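You operate a simulated robot arm through the tools that you are given. There is no shell and no other tool. Be economical: measure what you need, move in short steps, check, and stop when the job is done.

Carry out the task below with a simulated robot arm. There is one attempt and no reset: what you move stays moved.

## Task
Push the right locker door shut. Push the socket door shut. Push the tester cover shut. Take the green tile and leave it on the green frame panel. Take the green wipe block and put it on the shelf under the grey side table. Open the white side drawer, fetch the green plastic cup and set it in the inside of the white side drawer, then shut the drawer. Press the blue square button three times. Fetch the black cup and set it on the red tile. Put the blue piston in the dark green tray. Put the white piston on the top of the vacuum plate. Turn the stop knob to 200 ml. Take the green cartridge and leave it on the frameless panel. Put the small pink wipe on the glass of the light table. Put the small white frame panel on the brown frame panel. Any order will do. Set down upright: green wipe block, green cartridge.

The check looks at the end state, three seconds after you hand in, the way a careful person would. Anything else that was tipped, shoved, dropped, spilled or broken makes it a failure. Lids that push on must go on centred and level and be pressed home; caps that screw on are set level and turned clockwise until they are tight.

## Robot
A 5-joint arm with a two-finger parallel gripper on a trunk, on a base that drives. Base frame: it is fixed to the floor where the robot stands at the start and does not move with it; the origin is under the middle of the robot, x ahead of it, y to its left, z up. Units: m, degrees, N and s.
It reaches about 1.134 m from its shoulder. Its first joint turns from -149.0 to 149.0 degrees. Places, roughly: black cup (6x6x6 cm) [4.8, 4.7, 0.9]; blue piston (5x5x3 cm) [2.2, 3.8, 0.9]; blue square button [-4.8, 0, 0.8]; brown frame panel (32x22x3 cm) [-4.8, -0.6, 0.4]; dark green tray (29x19x7 cm) [4.5, 5.1, 0.9]; frameless panel (30x20x1 cm) [0.8, 2.2, 0.9]; glass of the light table (33x24 cm) [-4.84, -0.28, 0.86]; green cartridge [1.75, 3.75, 1]; green frame panel (32x22x3 cm) [-5, 0, 0.4]; green plastic cup (6x6x6 cm) [-4.4, 1.9, 0.4]; green tile [-4.75, 1.5, 0.75]; green wipe block (9x6x6 cm) [-4.4, 1.6, 0.4]; inside of the white side drawer [-2.9, 0.1, 0.7]; red tile [4.25, 4.75, 0.75]; right locker door [9.1, 0.1, 0.9]; shelf under the grey side table [-2.9, 0, 0.3]; small pink wipe (4x4x3 cm) [-1.8, 2.6, 0.9]; small white frame panel (17x3x12 cm) [-2.5, 0.3, 0.9]; socket door [5.5, -2, 0.7]; stop knob [2, 3.7, 0.9]; tester cover [-4.9, 1.6, 1]; top of the vacuum plate (22x15 cm) [0.36, 1.96, 0.92]; white piston (5x5x3 cm) [2.1, 3.8, 0.9]; white side drawer [-2.9, 0.2, 0.7]. Payload 1.57 kg.
Tool frame: the origin (TCP) lies between the finger pads and is the grasp point; the fingertips stand 0.03 m ahead of it; z points along the fingers, y is the line along which they close. The gripper opens to 0.11 m. The fingers are 0.024 m wide and 0.012 m thick; the gripper's body (0.048 by 0.112 m) begins 0.078 m behind the TCP.
Orientation is told as [roll, pitch, yaw] about the base's x, y, z axes, in that order, counted from this pose: with the fingers straight down and closing along the base's y, the tool's x points along the base's -x, its y along +y and its z along -z.

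## Interface
- The arm moves only by the tool play_rows. Its argument "motion" is a list of rows, each an object (a shift or turn left out is 0, a gripper value left out holds the last) with "angular": the turn, a rotation vector about the tool's x, y, z in degrees, a list of three; "xyz": the shift along the tool's x, y, z in m, a list of three; "gripper": the closure, from 0 (fully open) to 1 (shut). In form: [{"angular": [wx, wy, wz], "xyz": [dx, dy, dz], "gripper": gripper}, ...]. A call has 1 to 8 rows; each row is the pose to reach, as a shift and turn from the pose commanded when the call began, along the tool's axes at that moment. Each row takes 0.2 s and may step no farther than 0.05 m and 8.6 degrees from the row before; otherwise, or with a gripper value out of range, the whole call is refused. A pose out of reach is approached as far as the arm can. The call stops where the force on the tool passes 40 N (or 10 N more than at its start, if that is more) or the arm is blocked; 0.2 s more then pass. Each finger travels about 0.072 m/s and halts on what it meets, pressing with about 41 N; the grip force reading is that of the motor and also rises with nothing between the fingers. The clock runs only during rows and for 0.2 s after the last one: add rows that repeat a pose to give the fingers time. The reply holds the time, the measured pose of the TCP, the force on the tool along the base axes, the opening and the grip force, in the units named above and with some noise, with the torque about the TCP (base axes, N m) and any sound that the robot's microphone picked up.
- Cameras (640 x 400 px; columns grow to the right, rows downward): "scene" is now at [0.0396, 0.2084, 1.7275]; the picture's right is [-0.14, -0.99, 0.00], its down [-0.50, 0.07, -0.86] and it looks along [0.86, -0.12, -0.51] (base axes); focal length 261 px, centre (320, 200). "wrist" rides on the gripper at [0.07, 0.016, -0.141] in the tool frame; the picture's right is [-0.23, 0.97, 0.00], its down [-0.85, -0.20, -0.48] and it looks along [-0.47, -0.11, 0.88] (tool axes); focal length 222 px, centre (320, 200). There is no depth. A picture from a camera that has moved, and an enlarged one, comes with that camera's place and axes in the base frame and with its lens. The place of the scene camera against the robot may be out by one fixed shift of up to 0.012 m in any direction.
- grab_frame(camera): a new picture of that camera. No time passes.
- lift_body(by): slides the trunk up (or, below 0, down) by that many m; the arm and the scene camera ride with it, the base frame stays. It gives what a move gives, with no picture.
- drive_base(legs): drives the robot by 1 to 6 legs, each [ahead, turn to the left] in m and degrees, along the robot's own axes; the way and the turn of a leg run together, so that a leg with both is an arc; at most 1.5 m and 180 degrees a leg. The arm and the cameras ride along, it lands a little off, and it stops where it bumps. It gives what a move gives.
- head_to(pan, tilt): turns the head with the scene camera to pan (to the left, within 155 degrees either way) and tilt (down, from -29 to 69), counted from straight ahead of the robot. It gives what a move gives.
- zoom(camera, box): a new picture of the part [left, top, right, bottom] of that camera's present view, enlarged. No time passes.
- job_done(): hands the job in; it is judged then, once.

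Go step by step. Nothing tells you exact positions but the pictures and the camera data: compare them with the known pose of the tool, close in by small moves and look again before you grip or let go. The budget is 577 turns and 360 pictures, counting those below and the enlarged ones. Unless the task says otherwise, let go and move clear before handing in.

The tools are called after "Emit:" as a command line: name --argument value ..., lists and objects as JSON in quotes. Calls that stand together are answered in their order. play_rows: Moves the arm, as the interface text tells. Its arguments: {"type":"object","properties":{"motion":{"type":"array","items":{"type":"object","properties":{"angular":{"type":"array","items":{"type":"number"}},"xyz":{"type":"array","items":{"type":"number"}},"gripper":{"type":"number"}}}}},"required":["motion"]} The other tools are called the same way: lift_body (by) slides the trunk up or down; drive_base (legs) drives the base; head_to (pan, tilt) turns the head that bears the scene camera; grab_frame (camera) takes a picture; zoom (camera, box) takes an enlarged picture of a part of a camera's view; job_done () hands the job in.

At the start:

```text
time: 0.0
ee_pos: [0.6754, 0.0727, 0.9983]
orientation: [0.0, 0.0, 0.4]
wrist_force: [-0.2, 0.8, 0.6]
torque: [0.02, 0.01, -0.01]
gripper_width: 0.1098
grip_force: 0.1
trunk travel left (down, up): [-0.731, 0.239]
robot x, y, heading: [-0.0046, 0.0502, -0.0]
head pan, tilt: [-7.7, 30.4]
```

scene: 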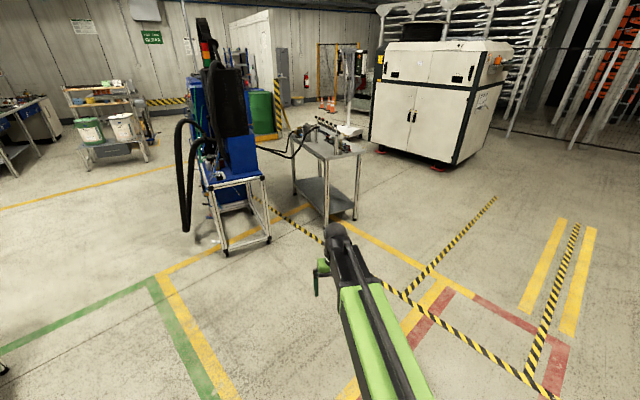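
wrist: 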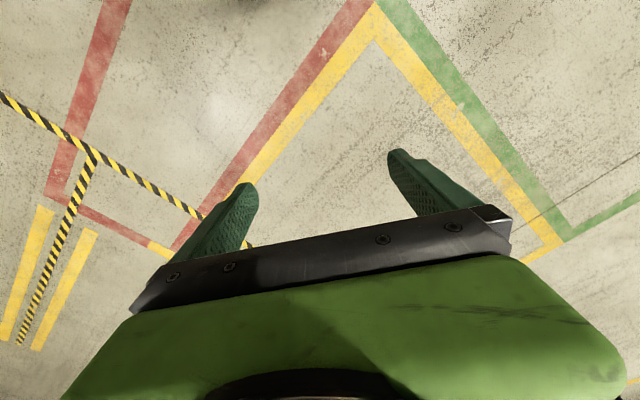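

The start view shows a factory hall with a bench ahead. I look around first to map the surroundings.

Emit:
head_to --pan 60 --tilt 20

Emit:
grab_frame --camera "scene"

Emit:
head_to --pan 140 --tilt 20

Emit:
grab_frame --camera "scene"

Emit:
head_to --pan -140 --tilt 20

Emit:
grab_frame --camera "scene"

Emit:
head_to --pan -60 --tilt 20

Emit:
grab_frame --camera "scene"

```text
time: 1.4
ee_pos: [0.6747, 0.0733, 0.9962]
orientation: [0.1, 0.0, 0.4]
wrist_force: [0.1, 0.1, 0.0]
torque: [0.02, -0.02, 0.0]
gripper_width: 0.1101
grip_force: 0.1
trunk travel left (down, up): [-0.731, 0.239]
robot x, y, heading: [-0.0019, 0.0492, 0.2]
head pan, tilt: [60.0, 20.0]
```

```text
357 pictures are left
camera scene: at [-0.0031, 0.3014, 1.744], right [0.87, -0.5, 0.0], down [-0.17, -0.3, -0.94], along [0.47, 0.81, -0.34], focal length 261 px, centre (320, 200)
```

scene: 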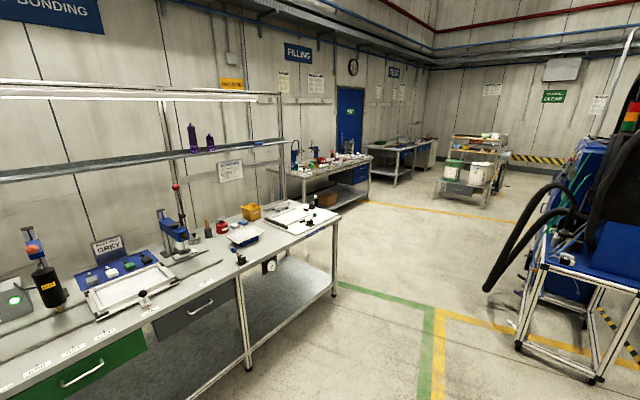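

```text
time: 2.9
ee_pos: [0.6768, 0.0735, 0.9979]
orientation: [0.0, 0.0, 0.4]
wrist_force: [-0.6, 0.0, -0.6]
torque: [-0.02, 0.02, 0.01]
gripper_width: 0.11
grip_force: 0.1
trunk travel left (down, up): [-0.731, 0.239]
robot x, y, heading: [-0.0096, 0.0506, -0.1]
head pan, tilt: [140.0, 20.0]
```

```text
356 pictures are left
camera scene: at [-0.1211, 0.2806, 1.7441], right [0.64, 0.77, 0.0], down [0.26, -0.22, -0.94], along [-0.72, 0.6, -0.34], focal length 261 px, centre (320, 200)
```

scene: 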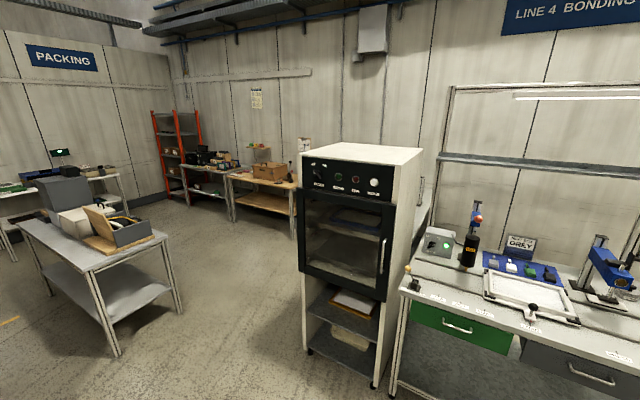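

```text
time: 6.8
ee_pos: [0.6765, 0.0715, 0.9988]
orientation: [0.0, 0.0, 0.4]
wrist_force: [0.1, -0.4, -0.1]
torque: [0.02, 0.03, -0.01]
gripper_width: 0.11
grip_force: 0.0
trunk travel left (down, up): [-0.731, 0.239]
robot x, y, heading: [-0.0061, 0.0504, 0.1]
head pan, tilt: [-140.0, 20.0]
```

```text
355 pictures are left
camera scene: at [-0.1212, 0.1608, 1.7441], right [-0.64, 0.77, 0.0], down [0.26, 0.22, -0.94], along [-0.72, -0.6, -0.34], focal length 261 px, centre (320, 200)
```

scene: 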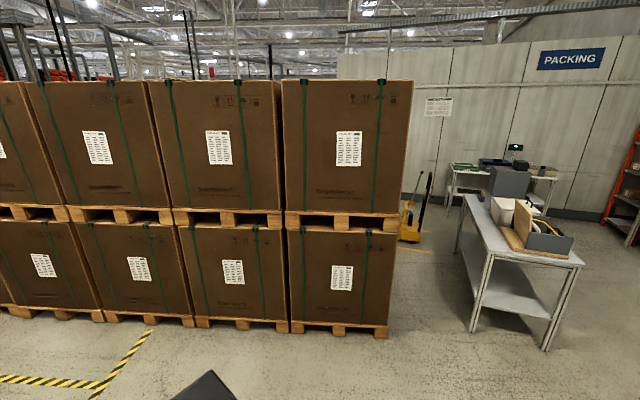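

```text
time: 8.3
ee_pos: [0.6752, 0.0723, 0.9979]
orientation: [-0.1, 0.0, 0.5]
wrist_force: [-0.3, 0.5, -0.1]
torque: [0.0, 0.03, 0.02]
gripper_width: 0.1101
grip_force: 0.1
trunk travel left (down, up): [-0.731, 0.239]
robot x, y, heading: [-0.0044, 0.0509, 0.2]
head pan, tilt: [-60.0, 20.0]
```

```text
354 pictures are left
camera scene: at [-0.0034, 0.1399, 1.7441], right [-0.87, -0.5, 0.0], down [-0.17, 0.3, -0.94], along [0.47, -0.81, -0.34], focal length 261 px, centre (320, 200)
```

scene: 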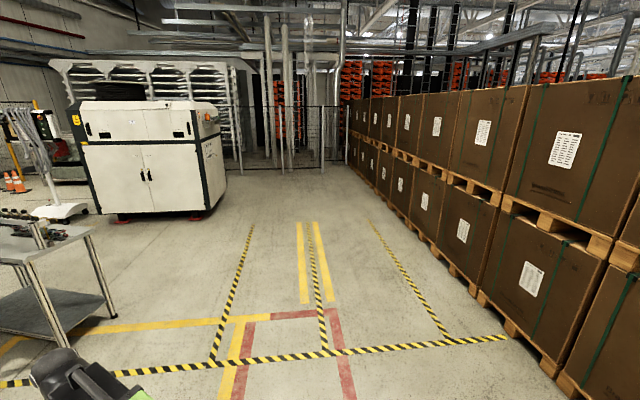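

The bonding bench is to the left, a grey side table and packing area lie behind, and test and filling benches further on. I start with the west side: turn round and look at the grey side table.

Emit:
drive_base --legs '[[0, 175], [0.6, 0]]'

Emit:
head_to --pan 0 --tilt 25

Emit:
grab_frame --camera "scene"

```text
time: 18.9
ee_pos: [-1.2827, 0.1034, 0.997]
orientation: [0.0, 0.1, 176.9]
wrist_force: [-1.0, -0.4, 0.0]
torque: [0.03, -0.05, -0.01]
gripper_width: 0.1102
grip_force: 0.1
trunk travel left (down, up): [-0.731, 0.239]
robot x, y, heading: [-0.6078, 0.0488, 175.8]
head pan, tilt: [-60.0, 20.0]
```

```text
time: 20.2
ee_pos: [-1.2832, 0.1031, 0.9972]
orientation: [0.0, 0.0, 176.8]
wrist_force: [-1.3, 0.0, 0.5]
torque: [0.0, -0.03, 0.01]
gripper_width: 0.11
grip_force: 0.1
trunk travel left (down, up): [-0.731, 0.239]
robot x, y, heading: [-0.6075, 0.0496, 175.8]
head pan, tilt: [0.0, 25.0]
```

```text
353 pictures are left
camera scene: at [-0.6658, -0.1151, 1.736], right [0.07, 1.0, 0.0], down [0.42, -0.03, -0.91], along [-0.9, 0.07, -0.42], focal length 261 px, centre (320, 200)
```

scene: 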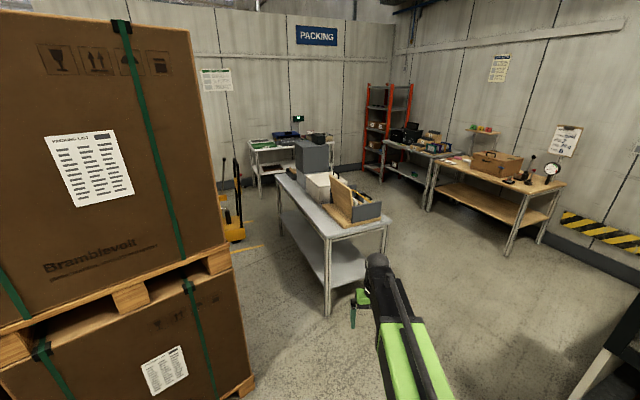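

I see the side table straight ahead with grey and white boxes on it. Zoom for detail.

Emit:
zoom --camera "scene" --box '[240, 100, 400, 260]'

Emit:
zoom --camera "scene" --box '[360, 70, 600, 220]'

```text
2.50 times, centred on (320, 180) of scene
camera zoom: at [-0.6658, -0.1151, 1.736], right [0.07, 1.0, 0.0], down [0.42, -0.03, -0.91], along [-0.9, 0.07, -0.42], focal length 654 px, centre (320, 250)
```

zoom: 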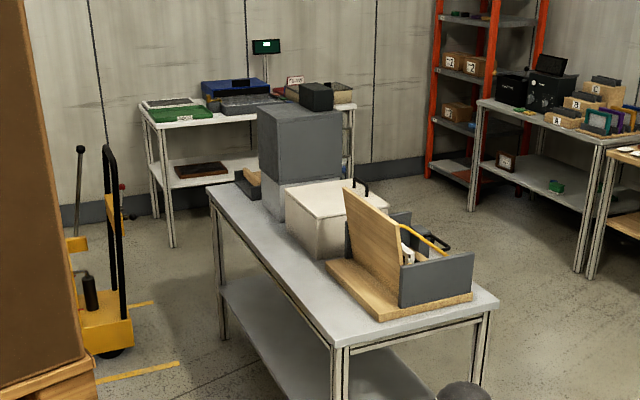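

```text
2.67 times, centred on (480, 145) of scene
camera zoom: at [-0.6658, -0.1151, 1.736], right [0.07, 1.0, 0.0], down [0.42, -0.03, -0.91], along [-0.9, 0.07, -0.42], focal length 697 px, centre (-107, 347)
```

zoom: 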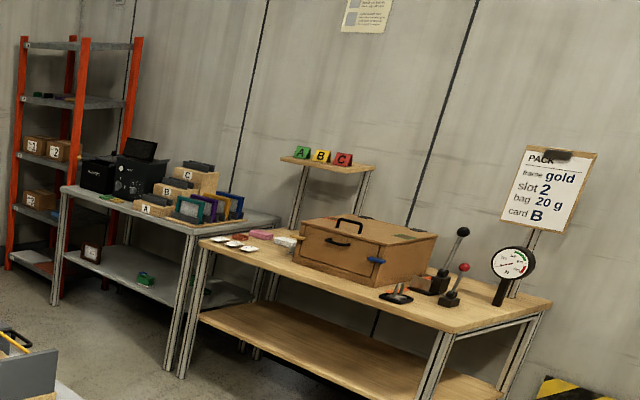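

The west bench has the box; the lower shelves hold the cup and wipe block. I drive to the gap between oven and side table to look for the pink wipe and the drawer.

Emit:
drive_base --legs '[[0, -27], [1.3, 0]]'

Emit:
head_to --pan -60 --tilt 25

Emit:
grab_frame --camera "scene"

Emit:
head_to --pan 40 --tilt 40

Emit:
grab_frame --camera "scene"

```text
time: 28.0
ee_pos: [-2.2553, 1.0735, 0.9969]
orientation: [0.0, 0.0, 149.2]
wrist_force: [0.7, 0.3, 0.4]
torque: [0.03, -0.03, -0.01]
gripper_width: 0.11
grip_force: 0.1
trunk travel left (down, up): [-0.731, 0.239]
robot x, y, heading: [-1.6788, 0.7166, 147.8]
head pan, tilt: [0.0, 25.0]
```

```text
time: 29.3
ee_pos: [-2.2545, 1.074, 0.9967]
orientation: [0.0, 0.0, 149.1]
wrist_force: [0.2, -0.3, 1.0]
torque: [0.01, -0.02, -0.01]
gripper_width: 0.1101
grip_force: 0.1
trunk travel left (down, up): [-0.731, 0.239]
robot x, y, heading: [-1.6805, 0.7101, 148.2]
head pan, tilt: [-60.0, 25.0]
```

```text
350 pictures are left
camera scene: at [-1.7296, 0.6382, 1.736], right [1.0, -0.03, 0.0], down [-0.01, -0.42, -0.91], along [0.03, 0.91, -0.42], focal length 261 px, centre (320, 200)
```

scene: 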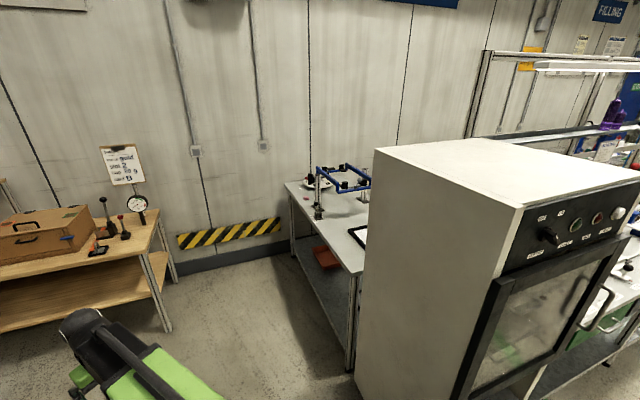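

```text
time: 31.0
ee_pos: [-2.2547, 1.0749, 0.9968]
orientation: [0.0, 0.0, 149.0]
wrist_force: [-0.1, 0.5, -1.1]
torque: [0.01, 0.0, 0.0]
gripper_width: 0.1099
grip_force: 0.0
trunk travel left (down, up): [-0.731, 0.239]
robot x, y, heading: [-1.677, 0.713, 147.9]
head pan, tilt: [40.0, 40.0]
```

```text
349 pictures are left
camera scene: at [-1.817, 0.5343, 1.7127], right [-0.14, 0.99, 0.0], down [0.64, 0.09, -0.77], along [-0.76, -0.11, -0.64], focal length 261 px, centre (320, 200)
```

scene: 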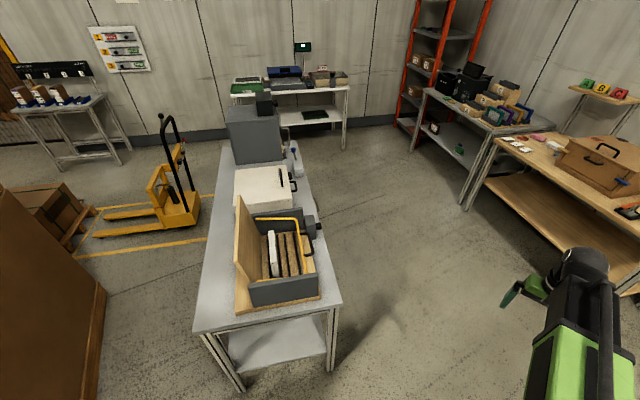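

The bench behind the oven holds a blue fixture near the pink wipe's place; zoom in there and at the side table.

Emit:
zoom --camera "scene" --box '[210, 150, 350, 330]'

Emit:
head_to --pan -60 --tilt 25

Emit:
zoom --camera "scene" --box '[270, 140, 400, 240]'

```text
2.22 times, centred on (280, 240) of scene
camera zoom: at [-1.817, 0.5343, 1.7127], right [-0.14, 0.99, 0.0], down [0.64, 0.09, -0.77], along [-0.76, -0.11, -0.64], focal length 581 px, centre (409, 111)
```

zoom: 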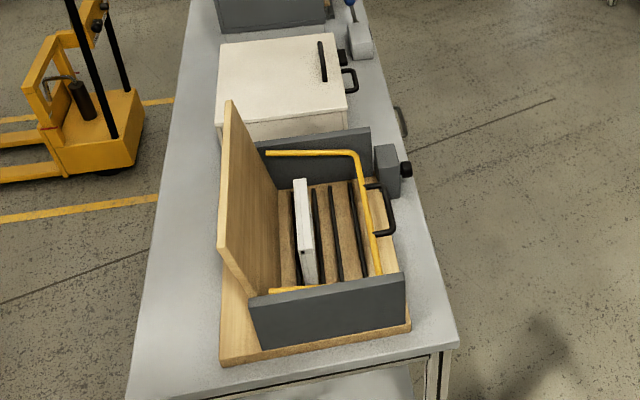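

```text
time: 32.8
ee_pos: [-2.2553, 1.0738, 0.9986]
orientation: [0.0, 0.0, 149.1]
wrist_force: [0.2, 0.3, 0.0]
torque: [-0.02, -0.01, 0.01]
gripper_width: 0.1098
grip_force: 0.0
trunk travel left (down, up): [-0.731, 0.239]
robot x, y, heading: [-1.6782, 0.716, 147.9]
head pan, tilt: [-60.0, 25.0]
```

```text
4.00 times, centred on (335, 190) of scene
camera zoom: at [-1.7296, 0.6382, 1.736], right [1.0, -0.03, 0.0], down [-0.01, -0.42, -0.91], along [0.03, 0.91, -0.42], focal length 1046 px, centre (260, 240)
```

zoom: 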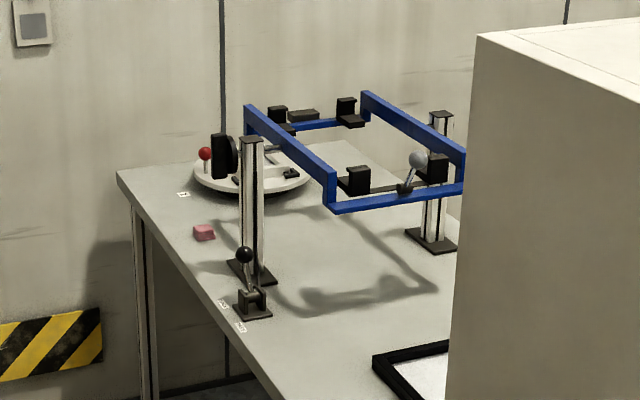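

The pink wipe sits on the bench near (-1.78, 2.6). I drive into the gap between the benches facing the wall.

Emit:
drive_base --legs '[[0, 30], [0.6, 0], [0, -88], [1.1, 0]]'

Emit:
head_to --pan -35 --tilt 40

Emit:
grab_frame --camera "scene"

```text
time: 36.9
ee_pos: [-2.7299, 0.7314, 0.9991]
orientation: [-0.1, -0.1, -179.3]
wrist_force: [0.7, -0.5, 0.9]
torque: [0.07, 0.05, -0.04]
gripper_width: 0.1099
grip_force: 0.0
trunk travel left (down, up): [-0.731, 0.239]
robot x, y, heading: [-2.0521, 0.7315, -177.4]
head pan, tilt: [-60.0, 25.0]
stopped in leg 2: the robot was blocked; the commanded pose is now the measured one
```

```text
time: 37.8
ee_pos: [-2.7306, 0.7305, 0.998]
orientation: [-0.1, 0.0, -179.1]
wrist_force: [0.1, 0.6, 0.1]
torque: [0.0, 0.03, 0.01]
gripper_width: 0.1102
grip_force: 0.0
trunk travel left (down, up): [-0.731, 0.239]
robot x, y, heading: [-2.0562, 0.7332, -177.3]
head pan, tilt: [-35.0, 40.0]
```

```text
346 pictures are left
camera scene: at [-2.072, 0.6119, 1.7127], right [0.54, 0.84, 0.0], down [0.54, -0.34, -0.77], along [-0.65, 0.41, -0.64], focal length 261 px, centre (320, 200)
```

scene: 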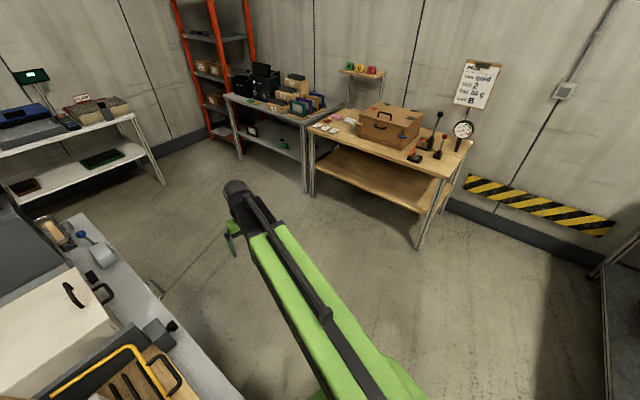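

I bumped the side table edge lightly (robot half width about 0.28 m). I turn away and drive to the gap.

Emit:
drive_base --legs '[[-0.1, 0], [0, -78], [1.1, 0], [0, -10]]'

Emit:
head_to --pan -35 --tilt 45

Emit:
grab_frame --camera "scene"

```text
time: 48.3
ee_pos: [-2.2462, 2.4906, 0.9982]
orientation: [-0.1, -0.1, 93.0]
wrist_force: [-0.8, -0.4, -0.1]
torque: [0.0, -0.06, -0.01]
gripper_width: 0.1101
grip_force: 0.0
trunk travel left (down, up): [-0.731, 0.239]
robot x, y, heading: [-2.2153, 1.8085, 95.4]
head pan, tilt: [-35.0, 40.0]
```

```text
time: 49.0
ee_pos: [-2.2475, 2.4895, 0.9972]
orientation: [0.0, 0.0, 93.2]
wrist_force: [-0.4, 0.1, -0.1]
torque: [0.01, -0.01, 0.0]
gripper_width: 0.11
grip_force: 0.1
trunk travel left (down, up): [-0.731, 0.239]
robot x, y, heading: [-2.2134, 1.8122, 95.1]
head pan, tilt: [-35.0, 45.0]
```

```text
345 pictures are left
camera scene: at [-2.3426, 1.8226, 1.7054], right [0.87, -0.5, 0.0], down [-0.35, -0.61, -0.71], along [0.35, 0.61, -0.71], focal length 261 px, centre (320, 200)
```

scene: 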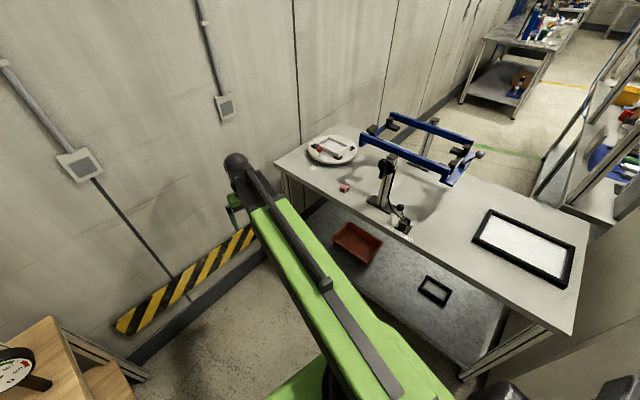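

The small pink wipe lies at about (-1.79, 2.56, 0.865). I move the tool above it in two steps.

Emit:
play_rows --motion '[{"xyz": [-0.005, -0.049, 0]}, {"xyz": [-0.01, -0.098, 0]}, {"xyz": [-0.015, -0.147, 0]}, {"xyz": [-0.02, -0.196, 0]}, {"xyz": [-0.025, -0.245, 0]}, {"xyz": [-0.03, -0.294, 0]}, {"xyz": [-0.035, -0.343, 0]}, {"xyz": [-0.04, -0.392, 0]}]'

Emit:
play_rows --motion '[{"xyz": [0, -0.045, 0]}, {"xyz": [0, -0.07, 0]}, {"xyz": [0, -0.07, 0]}]'

Emit:
grab_frame --camera "wrist"

```text
time: 50.8
ee_pos: [-1.8559, 2.5522, 0.9976]
orientation: [0.0, 0.1, 93.1]
wrist_force: [-0.3, -0.1, -0.2]
torque: [-0.01, 0.01, 0.01]
gripper_width: 0.1099
grip_force: 0.0
trunk travel left (down, up): [-0.731, 0.239]
robot x, y, heading: [-2.2173, 1.8114, 95.5]
head pan, tilt: [-35.0, 45.0]
```

```text
time: 51.6
ee_pos: [-1.7867, 2.5551, 0.9976]
orientation: [0.0, 0.0, 93.2]
wrist_force: [0.2, 0.1, 0.6]
torque: [0.0, -0.02, 0.0]
gripper_width: 0.1101
grip_force: 0.1
trunk travel left (down, up): [-0.731, 0.239]
robot x, y, heading: [-2.2161, 1.8141, 95.2]
head pan, tilt: [-35.0, 45.0]
```

```text
344 pictures are left
camera wrist: at [-1.7988, 2.4845, 1.1386], right [-0.98, 0.17, 0.0], down [0.15, 0.86, 0.48], along [0.08, 0.47, -0.88], focal length 222 px, centre (320, 200)
```

wrist: 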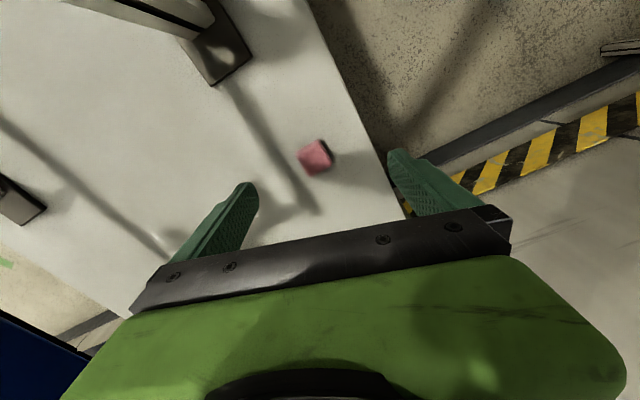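

The wipe is nearly under the tool. Zoom to see its rotation.

Emit:
zoom --camera "wrist" --box '[256, 110, 384, 190]'

```text
5.00 times, centred on (320, 150) of wrist
camera zoom: at [-1.7988, 2.4845, 1.1386], right [-0.98, 0.17, 0.0], down [0.15, 0.86, 0.48], along [0.08, 0.47, -0.88], focal length 1111 px, centre (320, 450)
```

zoom: 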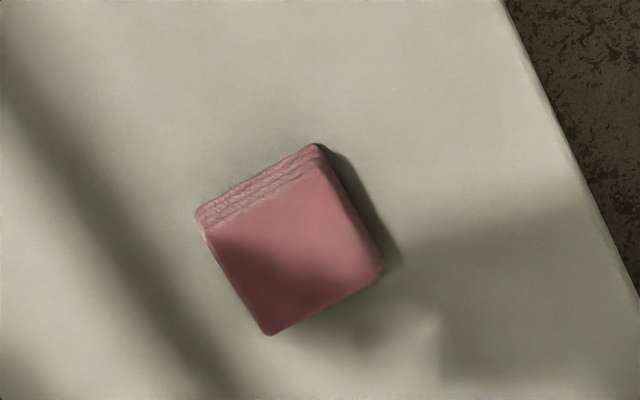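

The wipe is turned about 17° against the fingers. I rotate, centre and descend partway.

Emit:
play_rows --motion '[{"xyz": [-0.0135, -0.009, 0], "angular": [0, 0, -8.5]}, {"xyz": [-0.0135, -0.009, 0.03], "angular": [0, 0, -17]}, {"xyz": [-0.0135, -0.009, 0.06], "angular": [0, 0, -17]}, {"xyz": [-0.0135, -0.009, 0.09], "angular": [0, 0, -17]}, {"xyz": [-0.0135, -0.009, 0.09], "angular": [0, 0, -17]}]'

Emit:
grab_frame --camera "wrist"

```text
time: 52.8
ee_pos: [-1.7776, 2.5675, 0.9976]
orientation: [0.0, 0.0, 110.0]
wrist_force: [-0.2, 0.6, -0.7]
torque: [-0.04, 0.0, 0.04]
gripper_width: 0.1105
grip_force: 0.1
out of reach, approached as far as the arm can: row 2, 3, 4, 5
trunk travel left (down, up): [-0.731, 0.239]
robot x, y, heading: [-2.2182, 1.8145, 95.3]
head pan, tilt: [-35.0, 45.0]
```

```text
342 pictures are left
camera wrist: at [-1.7692, 2.4974, 1.1385], right [-0.99, -0.12, 0.0], down [-0.11, 0.87, 0.48], along [-0.06, 0.48, -0.88], focal length 222 px, centre (320, 200)
```

wrist: 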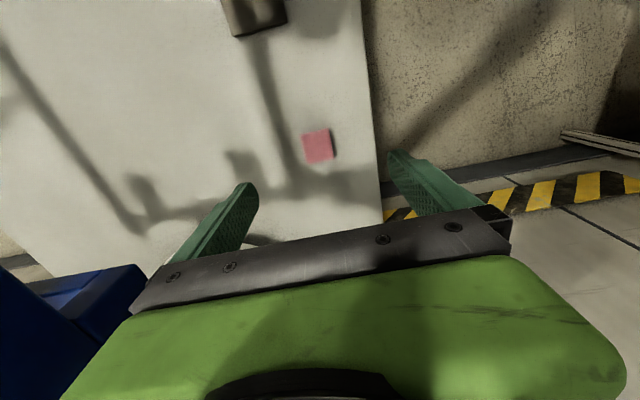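

Lowering is out of reach for the arm, so I lower the trunk instead.

Emit:
lift_body --by -0.09

Emit:
grab_frame --camera "wrist"

```text
time: 54.0
ee_pos: [-1.7776, 2.5699, 0.9077]
orientation: [0.0, 0.1, 110.0]
wrist_force: [0.0, 0.7, -0.2]
torque: [0.0, 0.01, -0.01]
gripper_width: 0.1101
grip_force: 0.1
trunk travel left (down, up): [-0.641, 0.329]
robot x, y, heading: [-2.2164, 1.8117, 95.0]
head pan, tilt: [-35.0, 45.0]
```

```text
341 pictures are left
camera wrist: at [-1.7692, 2.4973, 1.0486], right [-0.99, -0.12, 0.0], down [-0.11, 0.87, 0.48], along [-0.06, 0.48, -0.88], focal length 222 px, centre (320, 200)
```

wrist: 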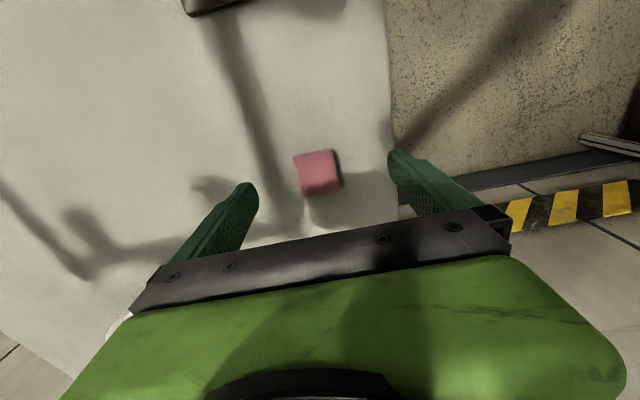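

The wipe centre is near (-1.776, 2.576, 0.853). I nudge and lower further.

Emit:
play_rows --motion '[{"xyz": [-0.006, 0.003, 0]}, {"xyz": [-0.006, 0.003, 0]}]'

Emit:
lift_body --by -0.033

Emit:
grab_frame --camera "wrist"

```text
time: 54.6
ee_pos: [-1.7826, 2.5748, 0.9078]
orientation: [-0.1, 0.0, 109.9]
wrist_force: [0.5, 0.6, -0.3]
torque: [-0.01, -0.01, 0.04]
gripper_width: 0.1102
grip_force: 0.0
trunk travel left (down, up): [-0.641, 0.329]
robot x, y, heading: [-2.2163, 1.813, 95.3]
head pan, tilt: [-35.0, 45.0]
```

```text
time: 55.3
ee_pos: [-1.7855, 2.5724, 0.8801]
orientation: [0.0, -0.2, 110.1]
wrist_force: [-1.9, -2.6, 31.5]
torque: [-0.47, 0.11, -0.26]
gripper_width: 0.1052
grip_force: 0.0
trunk travel left (down, up): [-0.61, 0.36]
robot x, y, heading: [-2.2185, 1.8084, 95.4]
head pan, tilt: [-35.0, 45.0]
stopped: the force on the tool passed its limit at 52 N (the readings are from after the stop); the commanded pose is now the measured one
```

```text
340 pictures are left
camera wrist: at [-1.7755, 2.5006, 1.0207], right [-0.99, -0.12, 0.0], down [-0.1, 0.87, 0.48], along [-0.06, 0.48, -0.88], focal length 222 px, centre (320, 200)
```

wrist: 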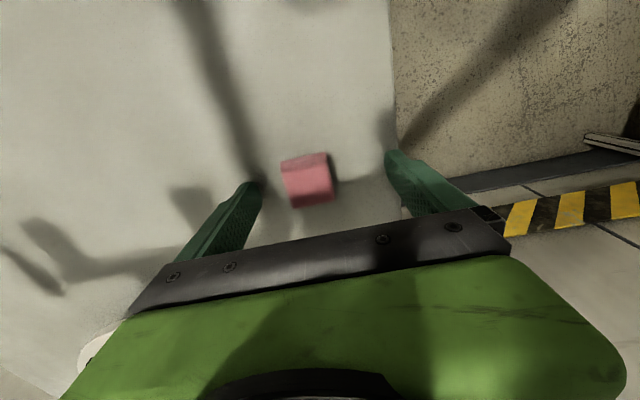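

The fingertips touch the bench (top at 0.85). I lift 4 mm and close.

Emit:
lift_body --by 0.004

Emit:
play_rows --motion '[{"xyz": [0, -0.008, 0]}, {"xyz": [0, -0.008, 0], "gripper": 1}, {"xyz": [0, -0.008, 0]}, {"xyz": [0, -0.008, 0]}, {"xyz": [0, -0.008, 0]}, {"xyz": [0, -0.008, 0]}, {"xyz": [0, -0.008, 0]}]'

Emit:
lift_body --by 0.2

Emit:
grab_frame --camera "wrist"

```text
time: 55.8
ee_pos: [-1.7831, 2.5748, 0.8809]
orientation: [0.0, -0.1, 110.0]
wrist_force: [1.1, 0.1, 0.1]
torque: [-0.01, 0.01, 0.01]
gripper_width: 0.1099
grip_force: 0.1
trunk travel left (down, up): [-0.614, 0.356]
robot x, y, heading: [-2.218, 1.8116, 95.0]
head pan, tilt: [-35.0, 45.0]
```

```text
time: 57.4
ee_pos: [-1.7759, 2.5781, 0.8811]
orientation: [0.2, -0.3, 110.0]
wrist_force: [0.3, -0.7, -0.1]
torque: [0.0, -0.01, 0.0]
gripper_width: 0.0362
grip_force: 41.5
trunk travel left (down, up): [-0.614, 0.356]
robot x, y, heading: [-2.2163, 1.816, 95.2]
head pan, tilt: [-35.0, 45.0]
```

```text
time: 59.6
ee_pos: [-1.7754, 2.5783, 1.0817]
orientation: [0.0, -0.2, 110.0]
wrist_force: [-0.1, 0.3, 0.2]
torque: [-0.01, 0.0, -0.02]
gripper_width: 0.0361
grip_force: 41.1
trunk travel left (down, up): [-0.814, 0.156]
robot x, y, heading: [-2.2175, 1.8132, 95.4]
head pan, tilt: [-35.0, 45.0]
```

```text
339 pictures are left
camera wrist: at [-1.7666, 2.5056, 1.2219], right [-0.99, -0.12, 0.0], down [-0.1, 0.87, 0.48], along [-0.06, 0.48, -0.88], focal length 222 px, centre (320, 200)
```

wrist: 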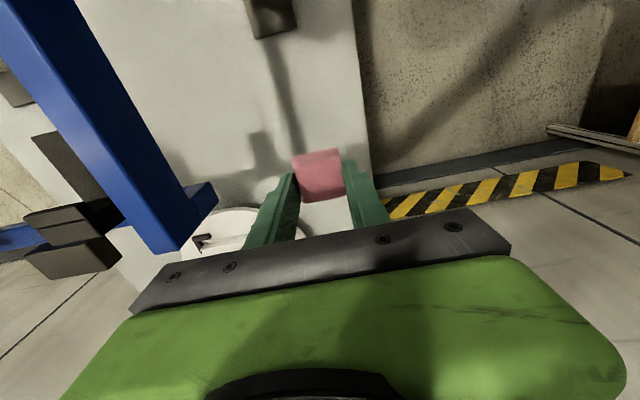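

The wipe is held. I pull the arm back in front of the robot, back out and drive toward the packing table.

Emit:
play_rows --motion '[{"xyz": [-0.017, 0.047, 0]}, {"xyz": [-0.034, 0.094, 0]}, {"xyz": [-0.051, 0.141, 0]}, {"xyz": [-0.068, 0.188, 0]}, {"xyz": [-0.085, 0.235, 0]}, {"xyz": [-0.102, 0.282, 0]}, {"xyz": [-0.119, 0.329, 0]}, {"xyz": [-0.136, 0.376, 0]}]'

Emit:
play_rows --motion '[{"xyz": [0.043, 0.025, -0.01]}, {"xyz": [0.086, 0.05, -0.02]}, {"xyz": [0.13, 0.075, -0.02]}]'

Emit:
drive_base --legs '[[-0.8, 0], [0, 85], [1.5, 0]]'

Emit:
head_to --pan 40 --tilt 30

Emit:
grab_frame --camera "scene"

```text
time: 61.4
ee_pos: [-2.179, 2.5751, 1.0813]
orientation: [0.0, -0.1, 110.0]
wrist_force: [-0.1, 0.3, 0.3]
torque: [-0.01, -0.01, -0.06]
gripper_width: 0.0359
grip_force: 41.3
trunk travel left (down, up): [-0.814, 0.156]
robot x, y, heading: [-2.214, 1.8092, 95.1]
head pan, tilt: [-35.0, 45.0]
```

```text
refused: row 1 steps farther than a row can; nothing moved
```

```text
time: 76.6
ee_pos: [-4.4497, 1.0956, 1.081]
orientation: [0.2, -0.2, -164.8]
wrist_force: [-1.0, -0.2, -0.4]
torque: [-0.01, 0.02, 0.02]
gripper_width: 0.0361
grip_force: 40.6
trunk travel left (down, up): [-0.814, 0.156]
robot x, y, heading: [-3.689, 0.995, -179.0]
head pan, tilt: [-35.0, 45.0]
```

```text
time: 78.1
ee_pos: [-4.4494, 1.0956, 1.081]
orientation: [0.1, -0.2, -164.7]
wrist_force: [-0.7, 0.3, 0.1]
torque: [-0.03, -0.02, -0.02]
gripper_width: 0.0358
grip_force: 41.4
trunk travel left (down, up): [-0.814, 0.156]
robot x, y, heading: [-3.6901, 0.9921, -179.1]
head pan, tilt: [40.0, 30.0]
```

```text
338 pictures are left
camera scene: at [-3.7128, 0.7668, 1.8117], right [-0.65, 0.76, 0.0], down [0.38, 0.33, -0.87], along [-0.66, -0.57, -0.5], focal length 261 px, centre (320, 200)
```

scene: 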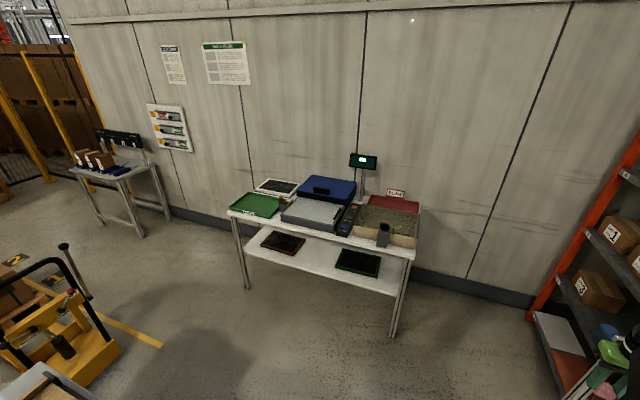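

The packing table is in view with frame panels on its lower shelf. Zoom in.

Emit:
zoom --camera "scene" --box '[220, 140, 440, 300]'

```text
2.50 times, centred on (330, 220) of scene
camera zoom: at [-3.7128, 0.7668, 1.8117], right [-0.65, 0.76, 0.0], down [0.38, 0.33, -0.87], along [-0.66, -0.57, -0.5], focal length 654 px, centre (295, 150)
```

zoom: 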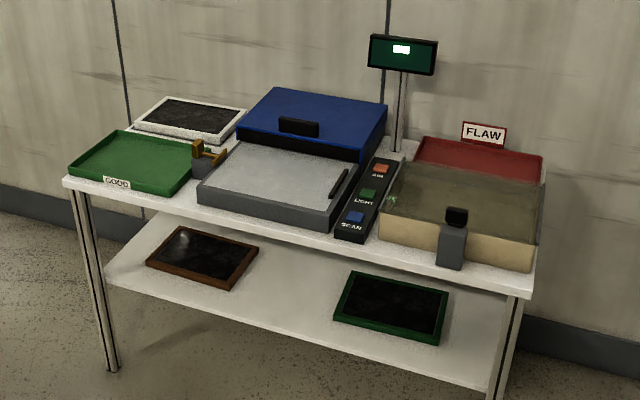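

The light table glass is next to the blue SCAN button. I drive round to stand in front of the packing table facing west.

Emit:
drive_base --legs '[[0, 74], [1.1, 0], [0, -75]]'

Emit:
head_to --pan 0 --tilt 50

Emit:
grab_frame --camera "scene"

```text
time: 90.3
ee_pos: [-4.7628, 0.0166, 1.0809]
orientation: [0.2, -0.2, -166.5]
wrist_force: [-0.7, 0.6, -1.1]
torque: [-0.04, -0.05, 0.01]
gripper_width: 0.036
grip_force: 40.5
trunk travel left (down, up): [-0.814, 0.156]
robot x, y, heading: [-4.0075, -0.0868, 179.4]
head pan, tilt: [40.0, 30.0]
```

```text
time: 91.4
ee_pos: [-4.7619, 0.0169, 1.0819]
orientation: [0.1, -0.2, -166.5]
wrist_force: [-0.2, 0.1, -0.1]
torque: [-0.01, 0.0, 0.0]
gripper_width: 0.036
grip_force: 41.0
trunk travel left (down, up): [-0.814, 0.156]
robot x, y, heading: [-4.0072, -0.0857, 179.3]
head pan, tilt: [0.0, 50.0]
```

```text
336 pictures are left
camera scene: at [-4.0413, -0.253, 1.7822], right [0.01, 1.0, 0.0], down [0.77, -0.01, -0.64], along [-0.64, 0.01, -0.77], focal length 261 px, centre (320, 200)
```

scene: 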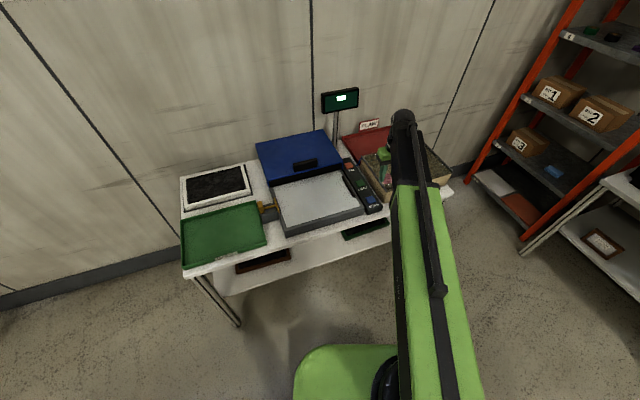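

I carry the wipe above the middle of the glass at about (-4.83, -0.275).

Emit:
play_rows --motion '[{"xyz": [-0.02, 0.042, 0]}, {"xyz": [-0.04, 0.084, 0]}, {"xyz": [-0.06, 0.126, 0]}, {"xyz": [-0.08, 0.168, 0]}, {"xyz": [-0.1, 0.21, 0]}, {"xyz": [-0.12, 0.252, 0]}, {"xyz": [-0.13, 0.265, 0]}, {"xyz": [-0.13, 0.265, 0]}]'

Emit:
lift_body --by -0.12

Emit:
grab_frame --camera "wrist"

Emit:
grab_frame --camera "scene"

```text
time: 93.2
ee_pos: [-4.8267, -0.2717, 1.082]
orientation: [0.0, -0.2, -166.4]
wrist_force: [0.2, 0.1, -0.9]
torque: [-0.02, 0.02, 0.03]
gripper_width: 0.0358
grip_force: 41.2
out of reach, approached as far as the arm can: row 7
trunk travel left (down, up): [-0.814, 0.156]
robot x, y, heading: [-4.0067, -0.0854, 179.2]
head pan, tilt: [0.0, 50.0]
```

```text
time: 94.7
ee_pos: [-4.828, -0.2712, 0.9612]
orientation: [0.0, -0.2, -166.5]
wrist_force: [-0.2, -0.3, 0.4]
torque: [-0.01, 0.0, 0.02]
gripper_width: 0.0361
grip_force: 40.8
trunk travel left (down, up): [-0.694, 0.276]
robot x, y, heading: [-4.0019, -0.0825, 179.5]
head pan, tilt: [0.0, 50.0]
```

```text
335 pictures are left
camera wrist: at [-4.7549, -0.2713, 1.1021], right [0.01, -1.0, 0.0], down [-0.88, -0.01, 0.48], along [-0.48, 0.0, -0.88], focal length 222 px, centre (320, 200)
```

wrist: 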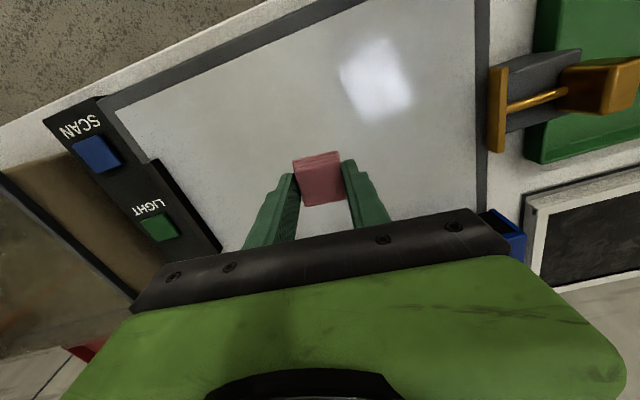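

```text
334 pictures are left
camera scene: at [-4.0414, -0.2533, 1.6622], right [0.01, 1.0, 0.0], down [0.77, -0.01, -0.64], along [-0.64, 0.01, -0.77], focal length 261 px, centre (320, 200)
```

scene: 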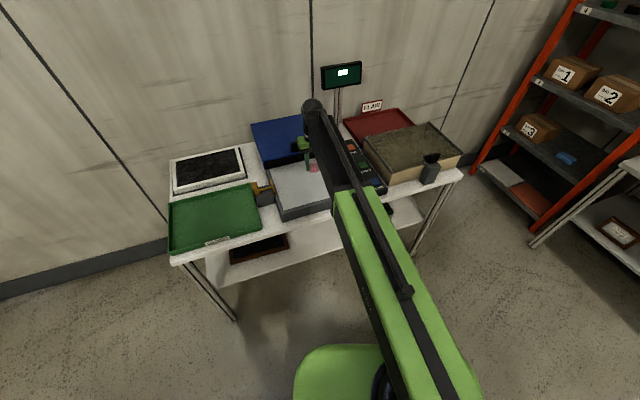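

The wipe is above the glass. Lower it gently.

Emit:
lift_body --by -0.055

Emit:
lift_body --by -0.012

Emit:
grab_frame --camera "wrist"

```text
time: 95.7
ee_pos: [-4.827, -0.2708, 0.9074]
orientation: [0.1, -0.3, -166.5]
wrist_force: [0.5, 0.7, 0.1]
torque: [0.0, -0.02, 0.0]
gripper_width: 0.0359
grip_force: 40.8
trunk travel left (down, up): [-0.639, 0.331]
robot x, y, heading: [-4.0034, -0.0866, 179.2]
head pan, tilt: [0.0, 50.0]
```

```text
time: 96.2
ee_pos: [-4.8272, -0.2712, 0.894]
orientation: [0.1, -0.1, -166.7]
wrist_force: [0.6, -0.2, 0.0]
torque: [-0.01, 0.01, 0.0]
gripper_width: 0.0361
grip_force: 41.0
trunk travel left (down, up): [-0.627, 0.343]
robot x, y, heading: [-4.0082, -0.0829, 179.3]
head pan, tilt: [0.0, 50.0]
```

```text
333 pictures are left
camera wrist: at [-4.7548, -0.2713, 1.035], right [0.01, -1.0, 0.0], down [-0.88, -0.01, 0.48], along [-0.48, 0.0, -0.88], focal length 222 px, centre (320, 200)
```

wrist: 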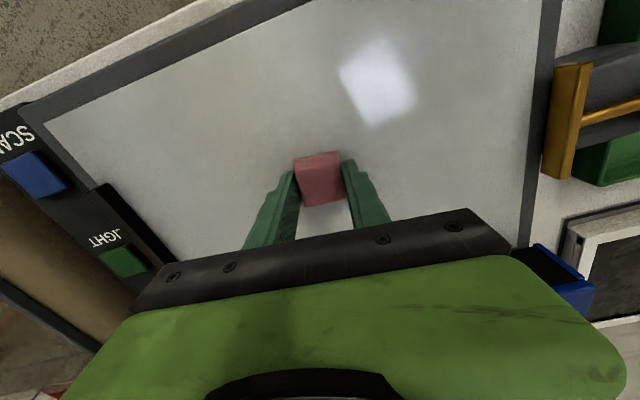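

Not yet in contact; a few more millimetres.

Emit:
lift_body --by -0.005

Emit:
lift_body --by -0.004

```text
time: 96.8
ee_pos: [-4.8265, -0.2707, 0.8906]
orientation: [0.0, -0.3, -166.5]
wrist_force: [-6.2, -1.4, 20.1]
torque: [0.03, 0.09, 0.02]
gripper_width: 0.0359
grip_force: 40.9
trunk travel left (down, up): [-0.622, 0.348]
robot x, y, heading: [-4.0045, -0.083, 179.3]
head pan, tilt: [0.0, 50.0]
```

```text
time: 97.1
ee_pos: [-4.8275, -0.271, 0.8913]
orientation: [0.0, -0.5, -166.5]
wrist_force: [2.1, -0.5, 26.0]
torque: [0.05, -0.21, -0.01]
gripper_width: 0.0357
grip_force: 40.8
trunk travel left (down, up): [-0.621, 0.349]
robot x, y, heading: [-4.0091, -0.0849, 179.2]
head pan, tilt: [0.0, 50.0]
stopped: the force on the tool passed its limit at 49 N (the readings are from after the stop); the commanded pose is now the measured one
```

The wipe rests on the glass. I open the fingers and rise.

Emit:
play_rows --motion '[{"gripper": 0.45}, {"gripper": 0.45}, {"gripper": 0.45}]'

Emit:
lift_body --by 0.12

Emit:
grab_frame --camera "wrist"

```text
time: 97.9
ee_pos: [-4.8264, -0.2735, 0.8904]
orientation: [0.0, -0.5, -166.3]
wrist_force: [6.2, -19.1, 24.0]
torque: [0.03, -0.34, -0.14]
gripper_width: 0.0428
grip_force: 0.0
trunk travel left (down, up): [-0.621, 0.349]
robot x, y, heading: [-4.0024, -0.0833, 179.3]
head pan, tilt: [0.0, 50.0]
```

```text
time: 99.4
ee_pos: [-4.8295, -0.2728, 1.0084]
orientation: [0.0, -0.3, -166.5]
wrist_force: [-0.6, 0.7, 0.2]
torque: [0.03, -0.03, -0.02]
gripper_width: 0.0607
grip_force: 0.0
trunk travel left (down, up): [-0.741, 0.229]
robot x, y, heading: [-4.0054, -0.0894, 179.3]
head pan, tilt: [0.0, 50.0]
```

```text
332 pictures are left
camera wrist: at [-4.7556, -0.2716, 1.1488], right [0.01, -1.0, 0.0], down [-0.88, 0.0, 0.48], along [-0.48, -0.01, -0.88], focal length 222 px, centre (320, 200)
```

wrist: 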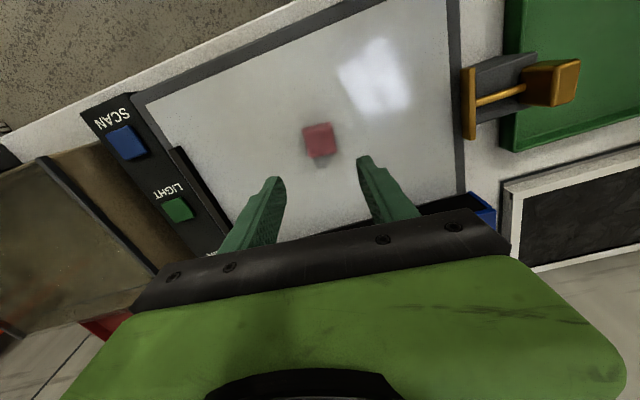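

The wipe is placed upright on the glass. The SCAN button is at about (-4.833, -0.014, 0.848); I close the fingers and move above it.

Emit:
play_rows --motion '[{"xyz": [0.009, -0.042, 0], "gripper": 1}, {"xyz": [0.018, -0.084, 0]}, {"xyz": [0.028, -0.126, 0]}, {"xyz": [0.037, -0.168, 0]}, {"xyz": [0.046, -0.21, 0]}, {"xyz": [0.057, -0.2526, 0]}, {"xyz": [0.057, -0.2526, 0]}]'

Emit:
lift_body --by -0.1

Emit:
grab_frame --camera "wrist"

```text
time: 101.0
ee_pos: [-4.832, -0.0121, 1.0081]
orientation: [0.1, -0.3, -166.5]
wrist_force: [-0.2, 0.0, 0.1]
torque: [-0.08, 0.0, 0.01]
gripper_width: 0.0001
grip_force: 21.4
trunk travel left (down, up): [-0.741, 0.229]
robot x, y, heading: [-4.0038, -0.0849, 179.0]
head pan, tilt: [0.0, 50.0]
```

```text
time: 102.4
ee_pos: [-4.832, -0.013, 0.9078]
orientation: [-0.1, -0.4, -166.5]
wrist_force: [0.7, 0.1, 1.2]
torque: [-0.01, -0.01, -0.04]
gripper_width: 0.0
grip_force: 21.0
trunk travel left (down, up): [-0.641, 0.329]
robot x, y, heading: [-4.0044, -0.0869, 179.4]
head pan, tilt: [0.0, 50.0]
```

```text
331 pictures are left
camera wrist: at [-4.7594, -0.0133, 1.0489], right [0.01, -1.0, 0.0], down [-0.88, 0.0, 0.48], along [-0.48, -0.01, -0.88], focal length 222 px, centre (320, 200)
```

wrist: 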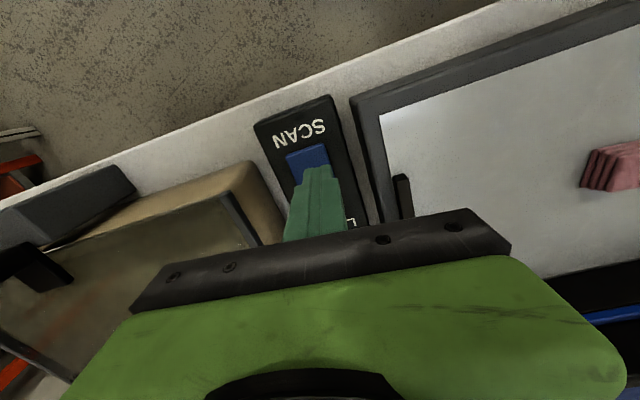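

The fingertip is above the blue button. I shift 5 mm and press with the arm in small steps.

Emit:
play_rows --motion '[{"xyz": [0.001, -0.005, 0]}, {"xyz": [0.001, -0.005, 0.01]}, {"xyz": [0.001, -0.005, 0.02]}, {"xyz": [0.001, -0.005, 0.03]}, {"xyz": [0.001, -0.005, 0.035]}]'

```text
time: 103.6
ee_pos: [-4.8312, -0.0093, 0.9086]
orientation: [0.0, -0.4, -166.5]
wrist_force: [0.0, -0.1, 0.2]
torque: [-0.01, 0.0, -0.01]
gripper_width: 0.0
grip_force: 21.0
out of reach, approached as far as the arm can: row 2, 3, 4, 5
trunk travel left (down, up): [-0.641, 0.329]
robot x, y, heading: [-4.0051, -0.0816, 179.3]
head pan, tilt: [0.0, 50.0]
```

The arm can't lower here; I press using the trunk.

Emit:
lift_body --by -0.028

Emit:
lift_body --by -0.006

Emit:
grab_frame --camera "wrist"

```text
time: 104.3
ee_pos: [-4.8318, -0.0086, 0.8807]
orientation: [0.1, -0.4, -166.5]
wrist_force: [-0.2, 0.1, -0.6]
torque: [-0.02, -0.02, 0.02]
gripper_width: 0.0001
grip_force: 21.0
trunk travel left (down, up): [-0.613, 0.357]
robot x, y, heading: [-4.0036, -0.0871, 179.4]
head pan, tilt: [0.0, 50.0]
```

```text
time: 104.8
ee_pos: [-4.8301, -0.0094, 0.8742]
orientation: [0.0, -0.4, -166.5]
wrist_force: [-0.3, -0.6, -0.8]
torque: [-0.01, -0.01, -0.01]
gripper_width: 0.0001
grip_force: 21.6
trunk travel left (down, up): [-0.607, 0.363]
robot x, y, heading: [-4.0077, -0.0903, 179.4]
head pan, tilt: [0.0, 50.0]
```

```text
330 pictures are left
camera wrist: at [-4.7585, -0.0081, 1.0148], right [0.01, -1.0, 0.0], down [-0.88, 0.0, 0.48], along [-0.48, -0.01, -0.88], focal length 222 px, centre (320, 200)
```

wrist: 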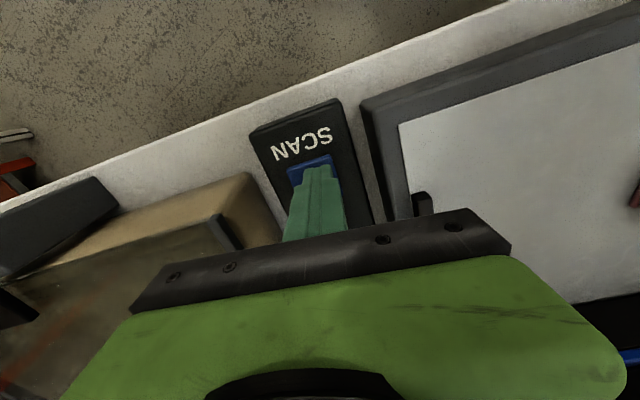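

Just above or at the button; lower a bit more.

Emit:
lift_body --by -0.006

Emit:
lift_body --by -0.006

```text
time: 105.4
ee_pos: [-4.8317, -0.0067, 0.8676]
orientation: [0.0, -0.4, -166.5]
wrist_force: [-1.8, 0.5, 2.6]
torque: [0.05, -0.04, -0.02]
gripper_width: 0.0
grip_force: 21.0
trunk travel left (down, up): [-0.601, 0.369]
robot x, y, heading: [-4.01, -0.0823, 179.2]
head pan, tilt: [0.0, 50.0]
heard: click
```

```text
time: 105.9
ee_pos: [-4.8319, -0.0085, 0.8664]
orientation: [-0.1, -0.8, -166.5]
wrist_force: [-1.0, 0.2, 33.8]
torque: [0.12, -0.35, 0.01]
gripper_width: 0.0001
grip_force: 21.4
trunk travel left (down, up): [-0.597, 0.373]
robot x, y, heading: [-4.0087, -0.0886, 179.3]
head pan, tilt: [0.0, 50.0]
stopped: the force on the tool passed its limit at 47 N (the readings are from after the stop); the commanded pose is now the measured one
```

First click heard. I release fully and press a second and third time.

Emit:
lift_body --by 0.02

Emit:
lift_body --by -0.018

Emit:
lift_body --by 0.02

```text
time: 106.5
ee_pos: [-4.8338, -0.0077, 0.8826]
orientation: [-0.1, -0.6, -166.5]
wrist_force: [0.3, -1.0, -0.1]
torque: [0.02, -0.01, 0.0]
gripper_width: 0.0001
grip_force: 21.2
trunk travel left (down, up): [-0.617, 0.353]
robot x, y, heading: [-4.0076, -0.0858, 179.1]
head pan, tilt: [0.0, 50.0]
```

```text
time: 107.2
ee_pos: [-4.8337, -0.0076, 0.8679]
orientation: [0.0, -0.8, -166.6]
wrist_force: [-8.6, 1.3, 22.9]
torque: [0.05, 0.09, 0.04]
gripper_width: 0.0
grip_force: 21.1
trunk travel left (down, up): [-0.599, 0.371]
robot x, y, heading: [-4.006, -0.0887, 179.3]
head pan, tilt: [0.0, 50.0]
heard: click
```

```text
time: 107.9
ee_pos: [-4.8331, -0.0084, 0.8852]
orientation: [0.0, -0.6, -166.5]
wrist_force: [0.3, 0.1, -0.1]
torque: [-0.03, -0.01, 0.0]
gripper_width: 0.0001
grip_force: 21.0
trunk travel left (down, up): [-0.619, 0.351]
robot x, y, heading: [-4.0048, -0.0839, 179.5]
head pan, tilt: [0.0, 50.0]
```

Emit:
lift_body --by -0.019

Emit:
lift_body --by 0.15

Emit:
grab_frame --camera "scene"

```text
time: 108.5
ee_pos: [-4.8337, -0.0073, 0.8669]
orientation: [0.0, -0.8, -166.5]
wrist_force: [-6.0, 0.7, 12.8]
torque: [0.05, 0.05, 0.0]
gripper_width: 0.0001
grip_force: 20.9
trunk travel left (down, up): [-0.6, 0.37]
robot x, y, heading: [-4.0061, -0.0869, 179.2]
head pan, tilt: [0.0, 50.0]
heard: click
```

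```text
time: 110.3
ee_pos: [-4.8329, -0.0078, 1.0156]
orientation: [0.0, -0.5, -166.4]
wrist_force: [-0.2, -0.3, 0.0]
torque: [0.0, 0.0, -0.02]
gripper_width: 0.0
grip_force: 21.3
trunk travel left (down, up): [-0.75, 0.22]
robot x, y, heading: [-4.0083, -0.0864, 179.4]
head pan, tilt: [0.0, 50.0]
```

```text
329 pictures are left
camera scene: at [-4.0416, -0.2533, 1.7174], right [0.01, 1.0, 0.0], down [0.77, -0.01, -0.64], along [-0.64, 0.01, -0.77], focal length 261 px, centre (320, 200)
```

scene: 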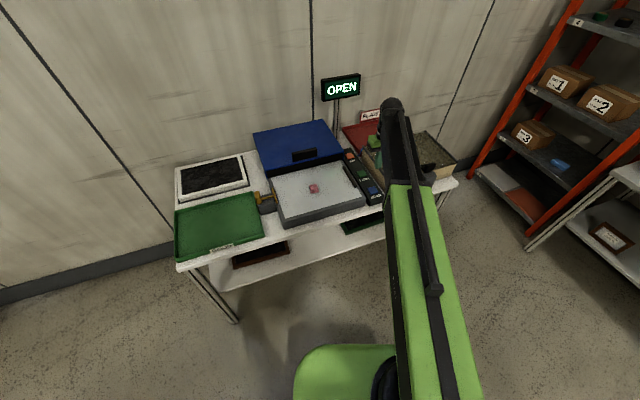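

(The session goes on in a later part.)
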